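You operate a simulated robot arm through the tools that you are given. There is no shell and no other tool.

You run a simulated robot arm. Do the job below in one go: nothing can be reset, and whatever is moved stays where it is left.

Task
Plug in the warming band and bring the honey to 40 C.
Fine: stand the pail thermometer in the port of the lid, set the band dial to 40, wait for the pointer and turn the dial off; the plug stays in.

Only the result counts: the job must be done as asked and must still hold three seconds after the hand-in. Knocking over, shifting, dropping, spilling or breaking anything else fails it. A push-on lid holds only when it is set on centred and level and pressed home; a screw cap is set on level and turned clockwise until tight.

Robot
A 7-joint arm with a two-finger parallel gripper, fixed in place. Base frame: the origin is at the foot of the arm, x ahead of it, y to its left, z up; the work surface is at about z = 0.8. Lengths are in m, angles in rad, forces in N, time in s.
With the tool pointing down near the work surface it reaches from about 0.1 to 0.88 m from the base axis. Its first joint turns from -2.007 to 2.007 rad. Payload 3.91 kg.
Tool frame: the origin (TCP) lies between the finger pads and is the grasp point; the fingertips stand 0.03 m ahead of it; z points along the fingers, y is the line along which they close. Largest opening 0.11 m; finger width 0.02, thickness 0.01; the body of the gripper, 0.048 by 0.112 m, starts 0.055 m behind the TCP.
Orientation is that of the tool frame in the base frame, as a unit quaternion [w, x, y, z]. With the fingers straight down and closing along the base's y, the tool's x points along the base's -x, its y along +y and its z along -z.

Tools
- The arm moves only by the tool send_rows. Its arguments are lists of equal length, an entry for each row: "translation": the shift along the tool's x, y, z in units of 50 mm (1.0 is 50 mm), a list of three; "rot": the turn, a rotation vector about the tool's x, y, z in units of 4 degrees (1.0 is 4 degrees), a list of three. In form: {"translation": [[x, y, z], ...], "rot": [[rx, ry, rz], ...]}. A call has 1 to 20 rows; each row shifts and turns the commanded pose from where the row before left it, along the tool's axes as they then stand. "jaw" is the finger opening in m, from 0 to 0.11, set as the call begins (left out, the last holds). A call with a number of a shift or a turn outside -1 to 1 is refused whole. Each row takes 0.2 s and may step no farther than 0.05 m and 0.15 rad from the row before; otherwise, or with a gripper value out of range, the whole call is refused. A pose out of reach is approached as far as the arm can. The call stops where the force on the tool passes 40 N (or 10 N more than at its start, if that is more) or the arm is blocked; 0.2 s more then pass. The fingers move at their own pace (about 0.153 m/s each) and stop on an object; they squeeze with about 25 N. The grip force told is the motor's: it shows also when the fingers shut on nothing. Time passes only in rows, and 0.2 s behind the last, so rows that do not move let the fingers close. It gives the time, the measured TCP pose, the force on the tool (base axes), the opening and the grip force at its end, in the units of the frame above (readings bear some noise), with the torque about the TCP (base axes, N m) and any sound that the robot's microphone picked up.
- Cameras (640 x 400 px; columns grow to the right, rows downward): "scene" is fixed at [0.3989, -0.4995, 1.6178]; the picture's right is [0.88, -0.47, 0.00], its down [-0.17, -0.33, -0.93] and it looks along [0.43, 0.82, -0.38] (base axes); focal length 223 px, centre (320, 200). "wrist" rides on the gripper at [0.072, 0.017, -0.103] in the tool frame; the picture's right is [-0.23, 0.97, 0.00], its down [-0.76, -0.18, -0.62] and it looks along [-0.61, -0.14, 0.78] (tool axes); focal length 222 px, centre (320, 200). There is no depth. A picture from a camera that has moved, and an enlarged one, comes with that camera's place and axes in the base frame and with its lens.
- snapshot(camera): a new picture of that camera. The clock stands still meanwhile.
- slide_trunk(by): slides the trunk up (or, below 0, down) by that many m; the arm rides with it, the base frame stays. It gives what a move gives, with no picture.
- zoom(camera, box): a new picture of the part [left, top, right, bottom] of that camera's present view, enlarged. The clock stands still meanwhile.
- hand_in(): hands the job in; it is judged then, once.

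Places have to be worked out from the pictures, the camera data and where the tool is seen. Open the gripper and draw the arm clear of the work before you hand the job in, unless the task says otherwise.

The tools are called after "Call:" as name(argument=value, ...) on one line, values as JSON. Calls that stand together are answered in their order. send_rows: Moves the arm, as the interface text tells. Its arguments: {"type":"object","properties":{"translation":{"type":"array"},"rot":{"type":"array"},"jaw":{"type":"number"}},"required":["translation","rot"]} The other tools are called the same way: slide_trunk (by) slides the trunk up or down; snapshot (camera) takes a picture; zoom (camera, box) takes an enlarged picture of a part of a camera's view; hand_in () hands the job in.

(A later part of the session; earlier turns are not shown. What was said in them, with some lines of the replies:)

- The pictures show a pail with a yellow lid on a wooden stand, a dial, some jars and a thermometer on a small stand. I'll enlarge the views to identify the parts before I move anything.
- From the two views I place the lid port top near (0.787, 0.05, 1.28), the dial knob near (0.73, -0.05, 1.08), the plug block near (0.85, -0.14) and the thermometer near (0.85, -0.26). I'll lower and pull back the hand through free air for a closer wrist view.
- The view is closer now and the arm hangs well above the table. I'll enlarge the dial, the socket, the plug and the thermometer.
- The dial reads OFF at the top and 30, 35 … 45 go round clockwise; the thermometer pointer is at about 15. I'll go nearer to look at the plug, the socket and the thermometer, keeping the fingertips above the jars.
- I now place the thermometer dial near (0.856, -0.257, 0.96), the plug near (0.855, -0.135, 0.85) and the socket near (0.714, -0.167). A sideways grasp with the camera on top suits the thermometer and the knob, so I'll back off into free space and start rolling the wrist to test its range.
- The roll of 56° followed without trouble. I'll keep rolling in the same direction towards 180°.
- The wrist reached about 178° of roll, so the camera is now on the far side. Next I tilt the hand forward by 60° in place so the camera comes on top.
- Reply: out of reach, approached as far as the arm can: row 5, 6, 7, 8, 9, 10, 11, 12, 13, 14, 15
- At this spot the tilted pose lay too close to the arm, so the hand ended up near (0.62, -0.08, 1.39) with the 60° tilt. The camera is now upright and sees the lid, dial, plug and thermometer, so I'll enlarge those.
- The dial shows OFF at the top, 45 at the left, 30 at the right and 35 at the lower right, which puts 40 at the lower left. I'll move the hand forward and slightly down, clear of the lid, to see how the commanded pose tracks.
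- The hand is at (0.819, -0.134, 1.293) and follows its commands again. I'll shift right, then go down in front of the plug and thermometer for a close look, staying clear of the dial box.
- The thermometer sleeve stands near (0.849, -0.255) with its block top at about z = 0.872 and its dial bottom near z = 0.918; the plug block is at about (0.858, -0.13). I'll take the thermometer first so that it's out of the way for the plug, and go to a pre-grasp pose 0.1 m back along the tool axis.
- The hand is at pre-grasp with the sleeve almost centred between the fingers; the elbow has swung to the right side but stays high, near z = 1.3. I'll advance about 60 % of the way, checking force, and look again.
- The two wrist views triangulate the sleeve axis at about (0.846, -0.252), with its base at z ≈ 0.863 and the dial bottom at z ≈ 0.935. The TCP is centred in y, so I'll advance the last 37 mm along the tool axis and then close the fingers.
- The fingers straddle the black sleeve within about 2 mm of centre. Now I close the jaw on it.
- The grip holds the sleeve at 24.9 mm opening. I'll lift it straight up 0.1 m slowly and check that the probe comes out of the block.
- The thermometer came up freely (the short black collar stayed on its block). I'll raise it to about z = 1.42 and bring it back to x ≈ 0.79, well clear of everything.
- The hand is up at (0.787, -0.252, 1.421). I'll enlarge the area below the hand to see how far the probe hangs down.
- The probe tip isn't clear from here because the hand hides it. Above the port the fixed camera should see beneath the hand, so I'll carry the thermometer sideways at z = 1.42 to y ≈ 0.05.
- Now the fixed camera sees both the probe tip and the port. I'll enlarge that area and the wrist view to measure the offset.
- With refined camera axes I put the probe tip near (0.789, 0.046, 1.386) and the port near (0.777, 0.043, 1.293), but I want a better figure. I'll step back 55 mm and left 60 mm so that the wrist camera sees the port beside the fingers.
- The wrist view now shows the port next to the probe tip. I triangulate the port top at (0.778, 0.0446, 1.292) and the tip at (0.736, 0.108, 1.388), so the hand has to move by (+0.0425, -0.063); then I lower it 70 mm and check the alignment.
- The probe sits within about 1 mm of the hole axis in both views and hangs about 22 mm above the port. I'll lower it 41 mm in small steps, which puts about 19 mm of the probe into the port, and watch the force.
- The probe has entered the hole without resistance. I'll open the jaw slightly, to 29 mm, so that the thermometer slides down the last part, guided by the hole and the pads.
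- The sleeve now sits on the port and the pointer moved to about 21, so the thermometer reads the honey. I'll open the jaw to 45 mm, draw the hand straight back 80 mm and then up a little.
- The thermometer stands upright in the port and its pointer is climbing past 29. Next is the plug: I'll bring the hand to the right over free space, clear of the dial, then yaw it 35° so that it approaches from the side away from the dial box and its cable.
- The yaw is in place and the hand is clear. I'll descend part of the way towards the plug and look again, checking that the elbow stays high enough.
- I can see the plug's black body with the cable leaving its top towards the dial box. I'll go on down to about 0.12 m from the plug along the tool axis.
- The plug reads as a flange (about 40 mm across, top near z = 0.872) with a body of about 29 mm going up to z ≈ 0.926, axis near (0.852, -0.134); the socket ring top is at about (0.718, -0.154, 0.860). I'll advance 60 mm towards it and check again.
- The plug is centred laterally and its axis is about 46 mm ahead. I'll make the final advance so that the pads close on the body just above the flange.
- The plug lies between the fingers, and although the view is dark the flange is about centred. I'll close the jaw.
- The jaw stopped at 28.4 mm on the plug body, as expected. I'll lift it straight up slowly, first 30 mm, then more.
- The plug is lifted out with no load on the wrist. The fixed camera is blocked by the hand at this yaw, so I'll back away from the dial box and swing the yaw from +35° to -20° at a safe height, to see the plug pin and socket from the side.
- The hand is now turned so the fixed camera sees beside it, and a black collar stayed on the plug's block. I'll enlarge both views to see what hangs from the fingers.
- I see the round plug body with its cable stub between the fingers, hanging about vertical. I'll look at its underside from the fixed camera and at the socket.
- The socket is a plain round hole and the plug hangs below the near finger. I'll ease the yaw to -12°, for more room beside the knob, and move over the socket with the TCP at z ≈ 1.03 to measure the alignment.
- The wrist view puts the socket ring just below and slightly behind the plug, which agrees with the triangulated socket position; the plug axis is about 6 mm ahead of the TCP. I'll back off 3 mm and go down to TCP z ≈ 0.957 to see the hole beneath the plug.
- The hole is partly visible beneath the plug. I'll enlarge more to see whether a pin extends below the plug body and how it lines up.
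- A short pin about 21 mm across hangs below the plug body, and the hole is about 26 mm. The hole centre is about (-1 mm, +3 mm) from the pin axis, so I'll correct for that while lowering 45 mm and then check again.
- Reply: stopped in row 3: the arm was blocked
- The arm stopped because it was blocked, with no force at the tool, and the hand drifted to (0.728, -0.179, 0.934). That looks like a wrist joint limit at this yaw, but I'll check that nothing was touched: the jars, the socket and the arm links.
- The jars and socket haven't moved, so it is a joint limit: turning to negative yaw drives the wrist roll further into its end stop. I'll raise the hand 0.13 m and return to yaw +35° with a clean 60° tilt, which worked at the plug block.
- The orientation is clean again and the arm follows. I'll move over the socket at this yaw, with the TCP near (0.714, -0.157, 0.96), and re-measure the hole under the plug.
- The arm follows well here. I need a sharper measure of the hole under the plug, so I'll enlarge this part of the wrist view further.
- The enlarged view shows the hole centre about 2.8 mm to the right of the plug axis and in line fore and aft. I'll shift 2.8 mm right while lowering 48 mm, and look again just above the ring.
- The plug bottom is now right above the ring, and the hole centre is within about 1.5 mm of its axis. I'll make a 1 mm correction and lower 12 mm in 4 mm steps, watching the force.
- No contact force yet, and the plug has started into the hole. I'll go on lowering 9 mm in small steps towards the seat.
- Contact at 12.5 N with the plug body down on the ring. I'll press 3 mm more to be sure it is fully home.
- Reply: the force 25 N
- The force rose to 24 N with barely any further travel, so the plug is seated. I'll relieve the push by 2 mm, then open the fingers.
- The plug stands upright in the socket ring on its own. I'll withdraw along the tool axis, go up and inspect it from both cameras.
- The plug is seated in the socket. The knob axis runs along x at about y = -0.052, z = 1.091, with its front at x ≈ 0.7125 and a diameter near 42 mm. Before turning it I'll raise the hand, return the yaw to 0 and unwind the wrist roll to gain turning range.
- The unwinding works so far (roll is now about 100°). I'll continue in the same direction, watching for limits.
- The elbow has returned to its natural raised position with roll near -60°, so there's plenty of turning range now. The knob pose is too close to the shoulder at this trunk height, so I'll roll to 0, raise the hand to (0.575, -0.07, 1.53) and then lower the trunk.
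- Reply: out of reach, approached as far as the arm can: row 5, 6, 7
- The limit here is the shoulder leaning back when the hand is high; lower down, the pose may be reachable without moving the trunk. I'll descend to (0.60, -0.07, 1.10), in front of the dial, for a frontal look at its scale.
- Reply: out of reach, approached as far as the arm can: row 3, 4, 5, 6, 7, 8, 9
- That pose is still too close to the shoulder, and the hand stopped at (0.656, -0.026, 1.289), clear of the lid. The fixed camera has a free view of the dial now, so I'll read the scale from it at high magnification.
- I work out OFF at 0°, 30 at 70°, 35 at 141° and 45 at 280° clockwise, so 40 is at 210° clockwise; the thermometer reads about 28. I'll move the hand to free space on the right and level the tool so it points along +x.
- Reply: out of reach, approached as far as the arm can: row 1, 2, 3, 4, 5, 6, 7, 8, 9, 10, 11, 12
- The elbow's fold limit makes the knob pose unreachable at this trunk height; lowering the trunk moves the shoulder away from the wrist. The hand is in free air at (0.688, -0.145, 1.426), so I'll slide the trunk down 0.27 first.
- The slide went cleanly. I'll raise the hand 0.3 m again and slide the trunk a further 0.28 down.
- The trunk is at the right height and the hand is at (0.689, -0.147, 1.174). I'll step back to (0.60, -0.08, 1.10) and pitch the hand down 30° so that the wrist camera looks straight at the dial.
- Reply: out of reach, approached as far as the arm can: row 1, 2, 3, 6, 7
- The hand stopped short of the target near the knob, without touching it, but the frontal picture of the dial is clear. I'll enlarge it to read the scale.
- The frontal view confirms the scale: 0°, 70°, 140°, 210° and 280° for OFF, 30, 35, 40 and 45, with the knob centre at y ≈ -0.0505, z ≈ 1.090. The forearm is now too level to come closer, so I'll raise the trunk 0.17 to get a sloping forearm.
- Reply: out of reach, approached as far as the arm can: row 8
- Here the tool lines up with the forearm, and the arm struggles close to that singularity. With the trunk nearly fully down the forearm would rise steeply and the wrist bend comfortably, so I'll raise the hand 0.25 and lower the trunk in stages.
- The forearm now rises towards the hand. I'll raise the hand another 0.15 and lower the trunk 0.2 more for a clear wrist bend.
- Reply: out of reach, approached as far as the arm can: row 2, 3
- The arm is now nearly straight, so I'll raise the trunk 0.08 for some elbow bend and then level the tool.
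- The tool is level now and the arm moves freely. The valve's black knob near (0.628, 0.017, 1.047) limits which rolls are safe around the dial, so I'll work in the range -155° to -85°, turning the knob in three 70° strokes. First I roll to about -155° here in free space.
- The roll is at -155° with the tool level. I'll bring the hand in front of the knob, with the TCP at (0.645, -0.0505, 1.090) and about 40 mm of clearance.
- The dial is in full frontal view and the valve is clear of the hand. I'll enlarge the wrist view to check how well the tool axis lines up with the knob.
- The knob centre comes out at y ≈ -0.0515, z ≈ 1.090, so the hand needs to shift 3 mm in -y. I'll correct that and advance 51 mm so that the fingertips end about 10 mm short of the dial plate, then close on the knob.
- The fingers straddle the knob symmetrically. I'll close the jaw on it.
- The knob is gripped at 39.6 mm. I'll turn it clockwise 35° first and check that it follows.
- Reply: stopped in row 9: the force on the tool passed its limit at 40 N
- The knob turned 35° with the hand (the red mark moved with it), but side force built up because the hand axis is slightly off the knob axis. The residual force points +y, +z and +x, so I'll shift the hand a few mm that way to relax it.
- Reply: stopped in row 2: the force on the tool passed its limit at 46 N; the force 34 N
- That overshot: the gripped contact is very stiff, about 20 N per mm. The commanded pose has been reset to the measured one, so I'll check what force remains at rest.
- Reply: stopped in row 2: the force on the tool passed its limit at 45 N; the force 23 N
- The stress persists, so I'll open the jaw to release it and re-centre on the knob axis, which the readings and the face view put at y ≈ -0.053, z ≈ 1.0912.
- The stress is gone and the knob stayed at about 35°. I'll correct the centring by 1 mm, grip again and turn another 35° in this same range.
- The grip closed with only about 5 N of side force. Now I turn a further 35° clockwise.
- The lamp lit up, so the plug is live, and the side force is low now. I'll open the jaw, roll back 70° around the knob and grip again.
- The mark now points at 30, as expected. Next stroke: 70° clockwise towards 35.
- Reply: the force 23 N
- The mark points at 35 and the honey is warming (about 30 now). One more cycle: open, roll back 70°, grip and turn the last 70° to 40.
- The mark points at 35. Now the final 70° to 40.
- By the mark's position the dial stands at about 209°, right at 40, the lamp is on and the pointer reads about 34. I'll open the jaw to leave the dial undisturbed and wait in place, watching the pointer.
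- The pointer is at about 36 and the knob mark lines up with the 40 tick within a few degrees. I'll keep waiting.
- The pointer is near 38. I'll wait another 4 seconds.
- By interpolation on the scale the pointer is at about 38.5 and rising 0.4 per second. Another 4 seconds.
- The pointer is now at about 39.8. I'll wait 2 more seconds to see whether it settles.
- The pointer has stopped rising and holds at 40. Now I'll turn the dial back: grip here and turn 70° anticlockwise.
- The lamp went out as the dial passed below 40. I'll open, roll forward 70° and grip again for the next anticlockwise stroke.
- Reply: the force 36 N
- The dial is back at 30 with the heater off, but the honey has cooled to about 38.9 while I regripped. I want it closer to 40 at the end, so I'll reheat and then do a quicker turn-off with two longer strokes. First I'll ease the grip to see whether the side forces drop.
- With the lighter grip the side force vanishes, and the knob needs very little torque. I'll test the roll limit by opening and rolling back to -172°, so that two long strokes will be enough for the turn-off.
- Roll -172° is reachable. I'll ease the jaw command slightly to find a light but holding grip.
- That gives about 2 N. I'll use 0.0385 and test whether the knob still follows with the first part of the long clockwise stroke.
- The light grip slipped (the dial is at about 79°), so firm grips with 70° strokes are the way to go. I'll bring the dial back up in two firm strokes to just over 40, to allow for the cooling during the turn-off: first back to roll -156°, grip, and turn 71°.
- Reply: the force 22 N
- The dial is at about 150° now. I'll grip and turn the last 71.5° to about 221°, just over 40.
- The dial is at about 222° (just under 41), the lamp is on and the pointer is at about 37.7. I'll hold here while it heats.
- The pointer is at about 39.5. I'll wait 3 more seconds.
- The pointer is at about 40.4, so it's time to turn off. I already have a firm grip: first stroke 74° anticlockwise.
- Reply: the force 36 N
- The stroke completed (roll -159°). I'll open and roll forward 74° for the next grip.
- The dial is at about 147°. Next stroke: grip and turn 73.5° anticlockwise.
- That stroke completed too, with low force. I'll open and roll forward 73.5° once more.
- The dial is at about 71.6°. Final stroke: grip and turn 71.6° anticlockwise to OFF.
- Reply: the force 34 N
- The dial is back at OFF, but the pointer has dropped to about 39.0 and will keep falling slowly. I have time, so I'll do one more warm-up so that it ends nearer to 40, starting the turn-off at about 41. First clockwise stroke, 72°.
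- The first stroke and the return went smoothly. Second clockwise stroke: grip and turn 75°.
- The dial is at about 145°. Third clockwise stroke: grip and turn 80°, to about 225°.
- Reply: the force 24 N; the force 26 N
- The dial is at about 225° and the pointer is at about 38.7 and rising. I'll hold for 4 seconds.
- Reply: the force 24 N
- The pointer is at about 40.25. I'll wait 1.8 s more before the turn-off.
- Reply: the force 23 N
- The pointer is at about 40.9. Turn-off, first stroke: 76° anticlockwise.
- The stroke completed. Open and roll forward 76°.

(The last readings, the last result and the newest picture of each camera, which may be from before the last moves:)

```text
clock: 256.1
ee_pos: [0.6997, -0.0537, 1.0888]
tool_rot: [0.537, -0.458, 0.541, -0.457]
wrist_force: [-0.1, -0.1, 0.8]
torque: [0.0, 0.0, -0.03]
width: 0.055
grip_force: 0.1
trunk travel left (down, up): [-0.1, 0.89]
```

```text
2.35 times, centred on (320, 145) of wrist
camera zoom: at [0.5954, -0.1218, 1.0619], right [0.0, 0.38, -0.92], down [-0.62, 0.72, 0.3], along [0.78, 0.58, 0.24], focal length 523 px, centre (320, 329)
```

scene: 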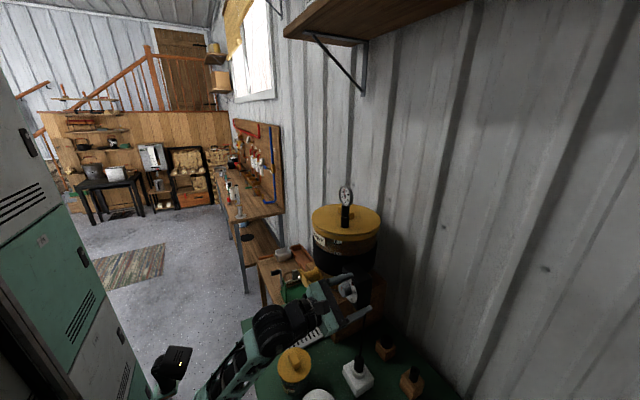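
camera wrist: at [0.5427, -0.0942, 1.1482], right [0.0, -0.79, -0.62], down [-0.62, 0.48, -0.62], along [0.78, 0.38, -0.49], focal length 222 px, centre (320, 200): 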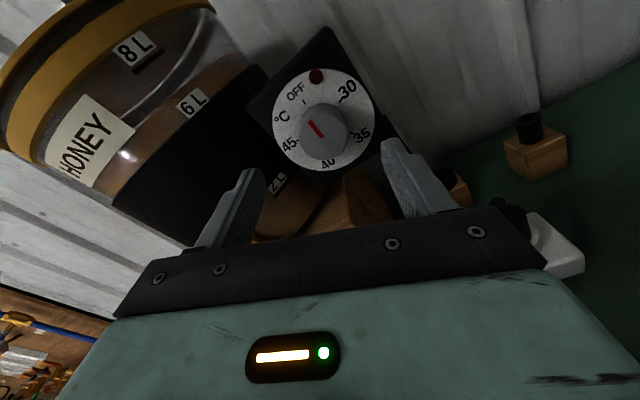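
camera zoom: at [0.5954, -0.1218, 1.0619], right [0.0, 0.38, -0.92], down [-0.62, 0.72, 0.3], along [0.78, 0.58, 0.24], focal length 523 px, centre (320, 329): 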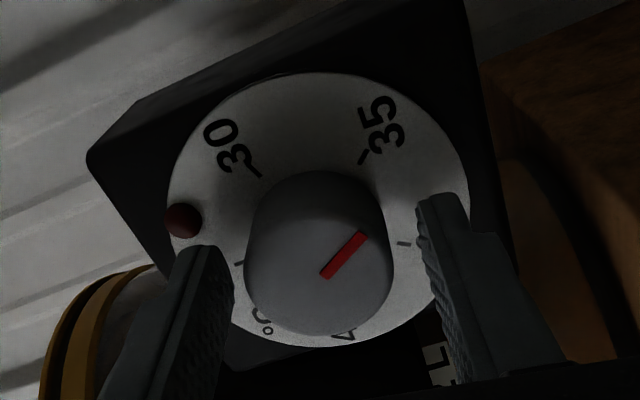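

The dial is at about 153°. Second anticlockwise stroke: grip and turn 76°.

Call:
send_rows(translation=[[0, 0, 0], [0, 0, 0], [0, 0, 0], [0, 0, 0], [0, 0, 0], [0, 0, 0], [0, 0, 0], [0, 0, 0], [0, 0, 0], [0, 0, 0], [0, 0, 0], [0, 0, 0], [0, 0, 0], [0, 0, 0], [0, 0, 0], [0, 0, 0], [0, 0, 0], [0, 0, 0], [0, 0, 0], [0, 0, 0]], rot=[[0, 0, 0], [0, 0, -1], [0, 0, -1], [0, 0, -1], [0, 0, -1], [0, 0, -1], [0, 0, -1], [0, 0, -1], [0, 0, -1], [0, 0, -1], [0, 0, -1], [0, 0, -1], [0, 0, -1], [0, 0, -1], [0, 0, -1], [0, 0, -1], [0, 0, -1], [0, 0, -1], [0, 0, -1], [0, 0, -1]], jaw=0.036)

Call:
send_rows(translation=[[0, 0, 0], [0, 0, 0], [0, 0, 0], [0, 0, 0], [0, 0, 0], [0, 0, 0], [0, 0, 0], [0, 0, 0], [0, 0, 0], [0, 0, 0], [0, 0, 0], [0, 0, 0], [0, 0, 0], [0, 0, 0], [0, 0, 0], [0, 0, 0], [0, 0, 0], [0, 0, 0], [0, 0, 0]], rot=[[0, 0, 0.7], [0, 0, 1], [0, 0, 1], [0, 0, 1], [0, 0, 1], [0, 0, 1], [0, 0, 1], [0, 0, 1], [0, 0, 1], [0, 0, 1], [0, 0, 1], [0, 0, 1], [0, 0, 1], [0, 0, 1], [0, 0, 1], [0, 0, 1], [0, 0, 1], [0, 0, 1], [0, 0, 1]], jaw=0.055)

Call:
zoom(camera="wrist", box=[230, 60, 410, 230])

```text
clock: 260.3
ee_pos: [0.7012, -0.054, 1.0914]
tool_rot: [-0.142, 0.693, -0.141, 0.692]
wrist_force: [26.2, -0.9, 24.0]
torque: [0.05, -0.75, 0.16]
width: 0.0394
grip_force: 45.5
trunk travel left (down, up): [-0.1, 0.89]
```

```text
clock: 264.3
ee_pos: [0.7, -0.0537, 1.09]
tool_rot: [0.533, -0.463, 0.535, -0.463]
wrist_force: [-0.6, -0.3, -0.6]
torque: [0.0, 0.0, 0.0]
width: 0.055
grip_force: 0.0
trunk travel left (down, up): [-0.1, 0.89]
```

```text
2.35 times, centred on (320, 145) of wrist
camera zoom: at [0.5952, -0.1224, 1.0638], right [0.0, 0.36, -0.93], down [-0.62, 0.73, 0.28], along [0.78, 0.58, 0.22], focal length 523 px, centre (320, 329)
```

zoom: 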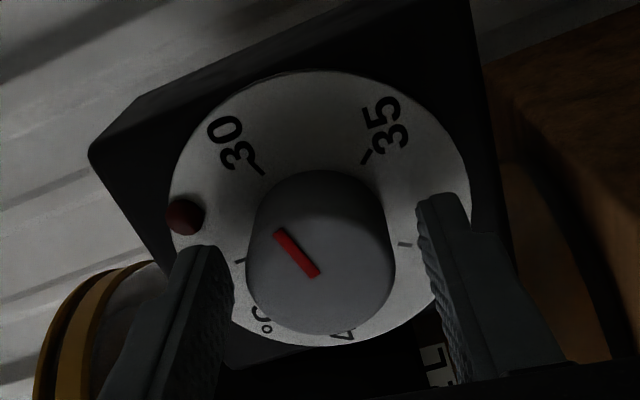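

The dial is at about 74°. Final stroke to OFF: grip and turn 74.2° anticlockwise.

Call:
send_rows(translation=[[0, 0, 0], [0, 0, 0], [0, 0, 0], [0, 0, 0], [0, 0, 0], [0, 0, 0], [0, 0, 0], [0, 0, 0], [0, 0, 0], [0, 0, 0], [0, 0, 0], [0, 0, 0], [0, 0, 0], [0, 0, 0], [0, 0, 0], [0, 0, 0], [0, 0, 0], [0, 0, 0], [0, 0, 0], [0, 0, 0]], rot=[[0, 0, 0], [0, 0, -0.976], [0, 0, -0.976], [0, 0, -0.976], [0, 0, -0.976], [0, 0, -0.976], [0, 0, -0.976], [0, 0, -0.976], [0, 0, -0.976], [0, 0, -0.976], [0, 0, -0.976], [0, 0, -0.976], [0, 0, -0.976], [0, 0, -0.976], [0, 0, -0.976], [0, 0, -0.976], [0, 0, -0.976], [0, 0, -0.976], [0, 0, -0.976], [0, 0, -0.976]], jaw=0.036)

Call:
zoom(camera="wrist", box=[230, 60, 410, 230])

Call:
zoom(camera="scene", box=[335, 180, 360, 210])

```text
clock: 268.5
ee_pos: [0.6997, -0.0533, 1.0902]
tool_rot: [-0.146, 0.692, -0.146, 0.692]
wrist_force: [19.3, 1.2, 24.1]
torque: [0.06, -0.08, 0.64]
width: 0.0396
grip_force: 44.9
trunk travel left (down, up): [-0.1, 0.89]
```

```text
2.35 times, centred on (320, 145) of wrist
camera zoom: at [0.5952, -0.0975, 1.1508], right [0.0, -0.8, -0.6], down [-0.62, 0.47, -0.62], along [0.78, 0.38, -0.5], focal length 523 px, centre (320, 329)
```

zoom: 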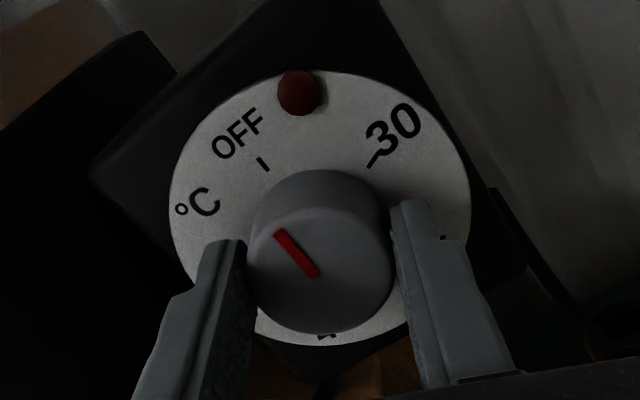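

```text
13.33 times, centred on (348, 195) of scene
camera zoom: at [0.3989, -0.4995, 1.6178], right [0.88, -0.47, 0.0], down [-0.17, -0.33, -0.93], along [0.43, 0.82, -0.38], focal length 2978 px, centre (-47, 267)
```

zoom: 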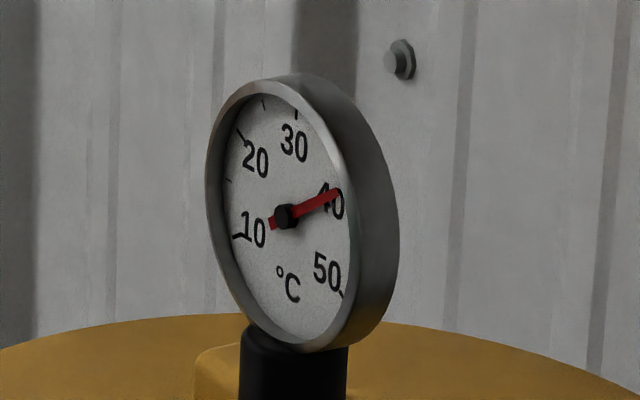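

The dial is at OFF (within about 1°), the lamp is dark and the pointer reads about 39.6. I'll open the fingers and draw the hand straight back, then away to the right and up.

Call:
send_rows(translation=[[0, 0, 0], [0, 0, -0.5], [0, 0, -0.95], [0.3, 0.2, -0.55], [0.85, 0.4, 0], [0.85, 0.4, 0]], rot=[[0, 0, 0], [0, 0, 0], [0, 0, 0], [0, 0, 0], [0, 0, 0], [0, 0, 0]], jaw=0.065)

Call:
snapshot(camera="scene")

Call:
zoom(camera="scene", box=[320, 180, 400, 310])

Call:
zoom(camera="scene", box=[338, 272, 362, 302])

Call:
zoom(camera="scene", box=[270, 320, 430, 400])

```text
clock: 269.9
ee_pos: [0.615, -0.1324, 1.1597]
tool_rot: [-0.147, 0.693, -0.146, 0.691]
wrist_force: [0.6, -0.3, 0.3]
torque: [-0.06, 0.03, 0.03]
width: 0.0652
grip_force: 0.1
out of reach, approached as far as the arm can: row 4
trunk travel left (down, up): [-0.1, 0.89]
```

```text
taken
```

scene: 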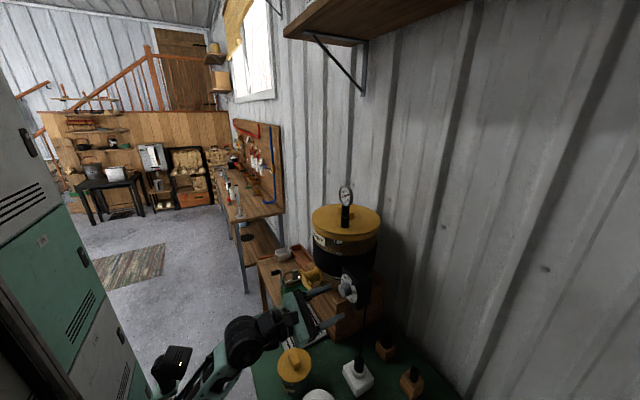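

```text
3.08 times, centred on (360, 245) of scene
camera zoom: at [0.3989, -0.4995, 1.6178], right [0.88, -0.47, 0.0], down [-0.17, -0.33, -0.93], along [0.43, 0.82, -0.38], focal length 687 px, centre (197, 62)
```

zoom: 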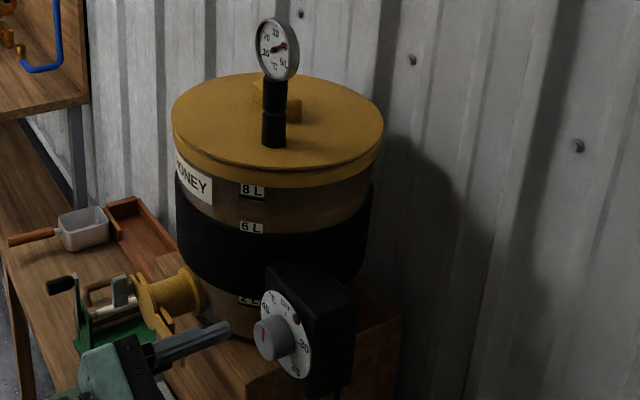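

```text
13.33 times, centred on (350, 287) of scene
camera zoom: at [0.3989, -0.4995, 1.6178], right [0.88, -0.47, 0.0], down [-0.17, -0.33, -0.93], along [0.43, 0.82, -0.38], focal length 2978 px, centre (-80, -960)
```

zoom: 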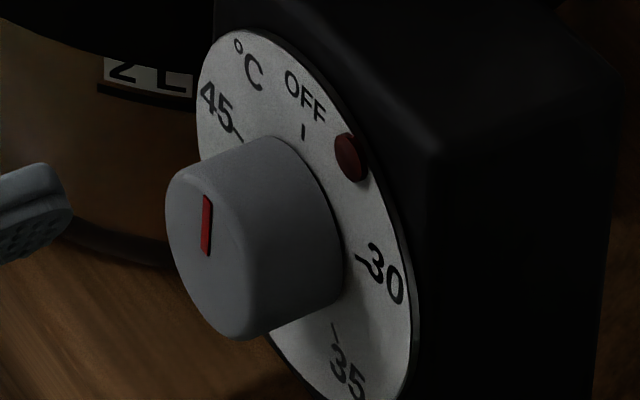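

```text
4.00 times, centred on (350, 360) of scene
camera zoom: at [0.3989, -0.4995, 1.6178], right [0.88, -0.47, 0.0], down [-0.17, -0.33, -0.93], along [0.43, 0.82, -0.38], focal length 894 px, centre (200, -440)
```

zoom: 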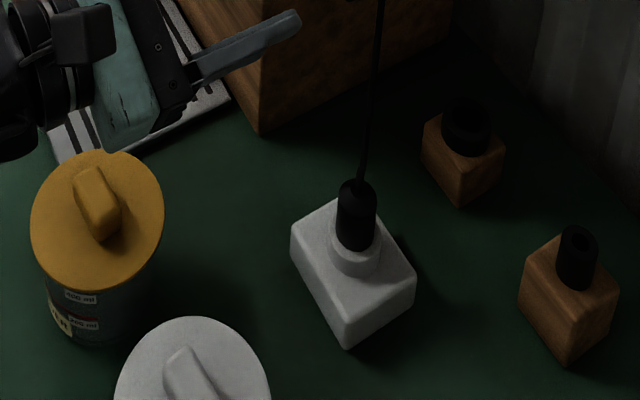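

The knob mark matches its original OFF position exactly, the thermometer stands upright in the lid, the plug sits in the socket, and nothing else has moved. I'll move the hand further to the right into free air, then hand in.

Call:
send_rows(translation=[[0.36, 0.82, 0], [0.36, 0.82, 0], [0.2, 0.5, 0]], rot=[[0, 0, 0], [0, 0, 0], [0, 0, 0]])

Call:
zoom(camera="scene", box=[335, 180, 360, 210])

Call:
snapshot(camera="scene")

```text
clock: 270.7
ee_pos: [0.614, -0.2501, 1.1565]
tool_rot: [-0.146, 0.693, -0.146, 0.691]
wrist_force: [-0.2, 0.9, 0.1]
torque: [0.0, 0.01, 0.01]
width: 0.065
grip_force: 0.1
trunk travel left (down, up): [-0.1, 0.89]
```

```text
13.33 times, centred on (348, 195) of scene
camera zoom: at [0.3989, -0.4995, 1.6178], right [0.88, -0.47, 0.0], down [-0.17, -0.33, -0.93], along [0.43, 0.82, -0.38], focal length 2978 px, centre (-47, 267)
```

zoom: 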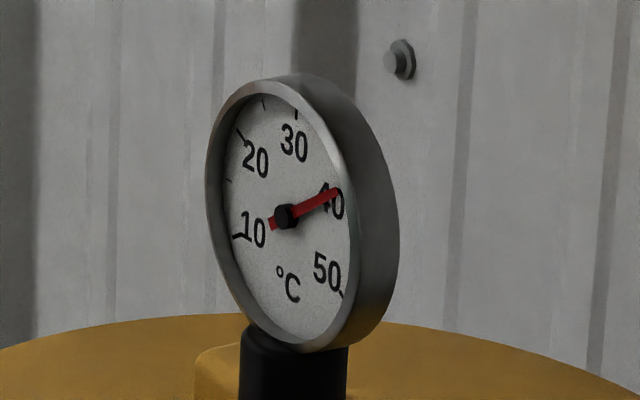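

```text
taken
```

scene: 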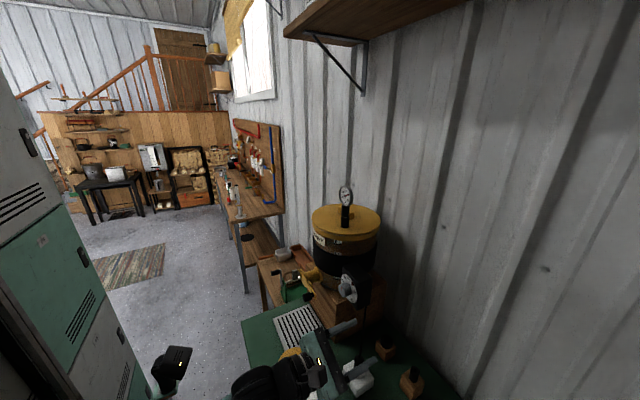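

The pointer reads about 39.5, the dial is at OFF, the plug is in, the thermometer stands in the port, and the gripper is open and clear. I'm handing in.

Call:
hand_in()

```text
The job is handed in.
```

The band is plugged in, the honey was brought to 40 °C, and the dial is back at OFF. I handed the job in with the pointer at about 39.5 °C and falling slowly; no verdict has come back yet.

- **Thermometer:** it stands upright in the port of the lid.
- **Plug:** it is pressed home in the socket and stays in. The lamp on the band lit when I turned the dial up, so it has power.
- **Heating:** I set the dial to 40 and waited until the pointer held there. The honey then cooled by almost a degree before I had the dial off, so I warmed it twice more. Both times I set the dial just over 40 to allow for that loss. By the pointer, the honey never went above about 41 °C.
- **Dial:** the red mark is where it was at the start, at OFF, and the lamp is dark.

Nothing else was moved or knocked over. The gripper is open and clear of the work; the trunk is still about 0.8 m below where it started.
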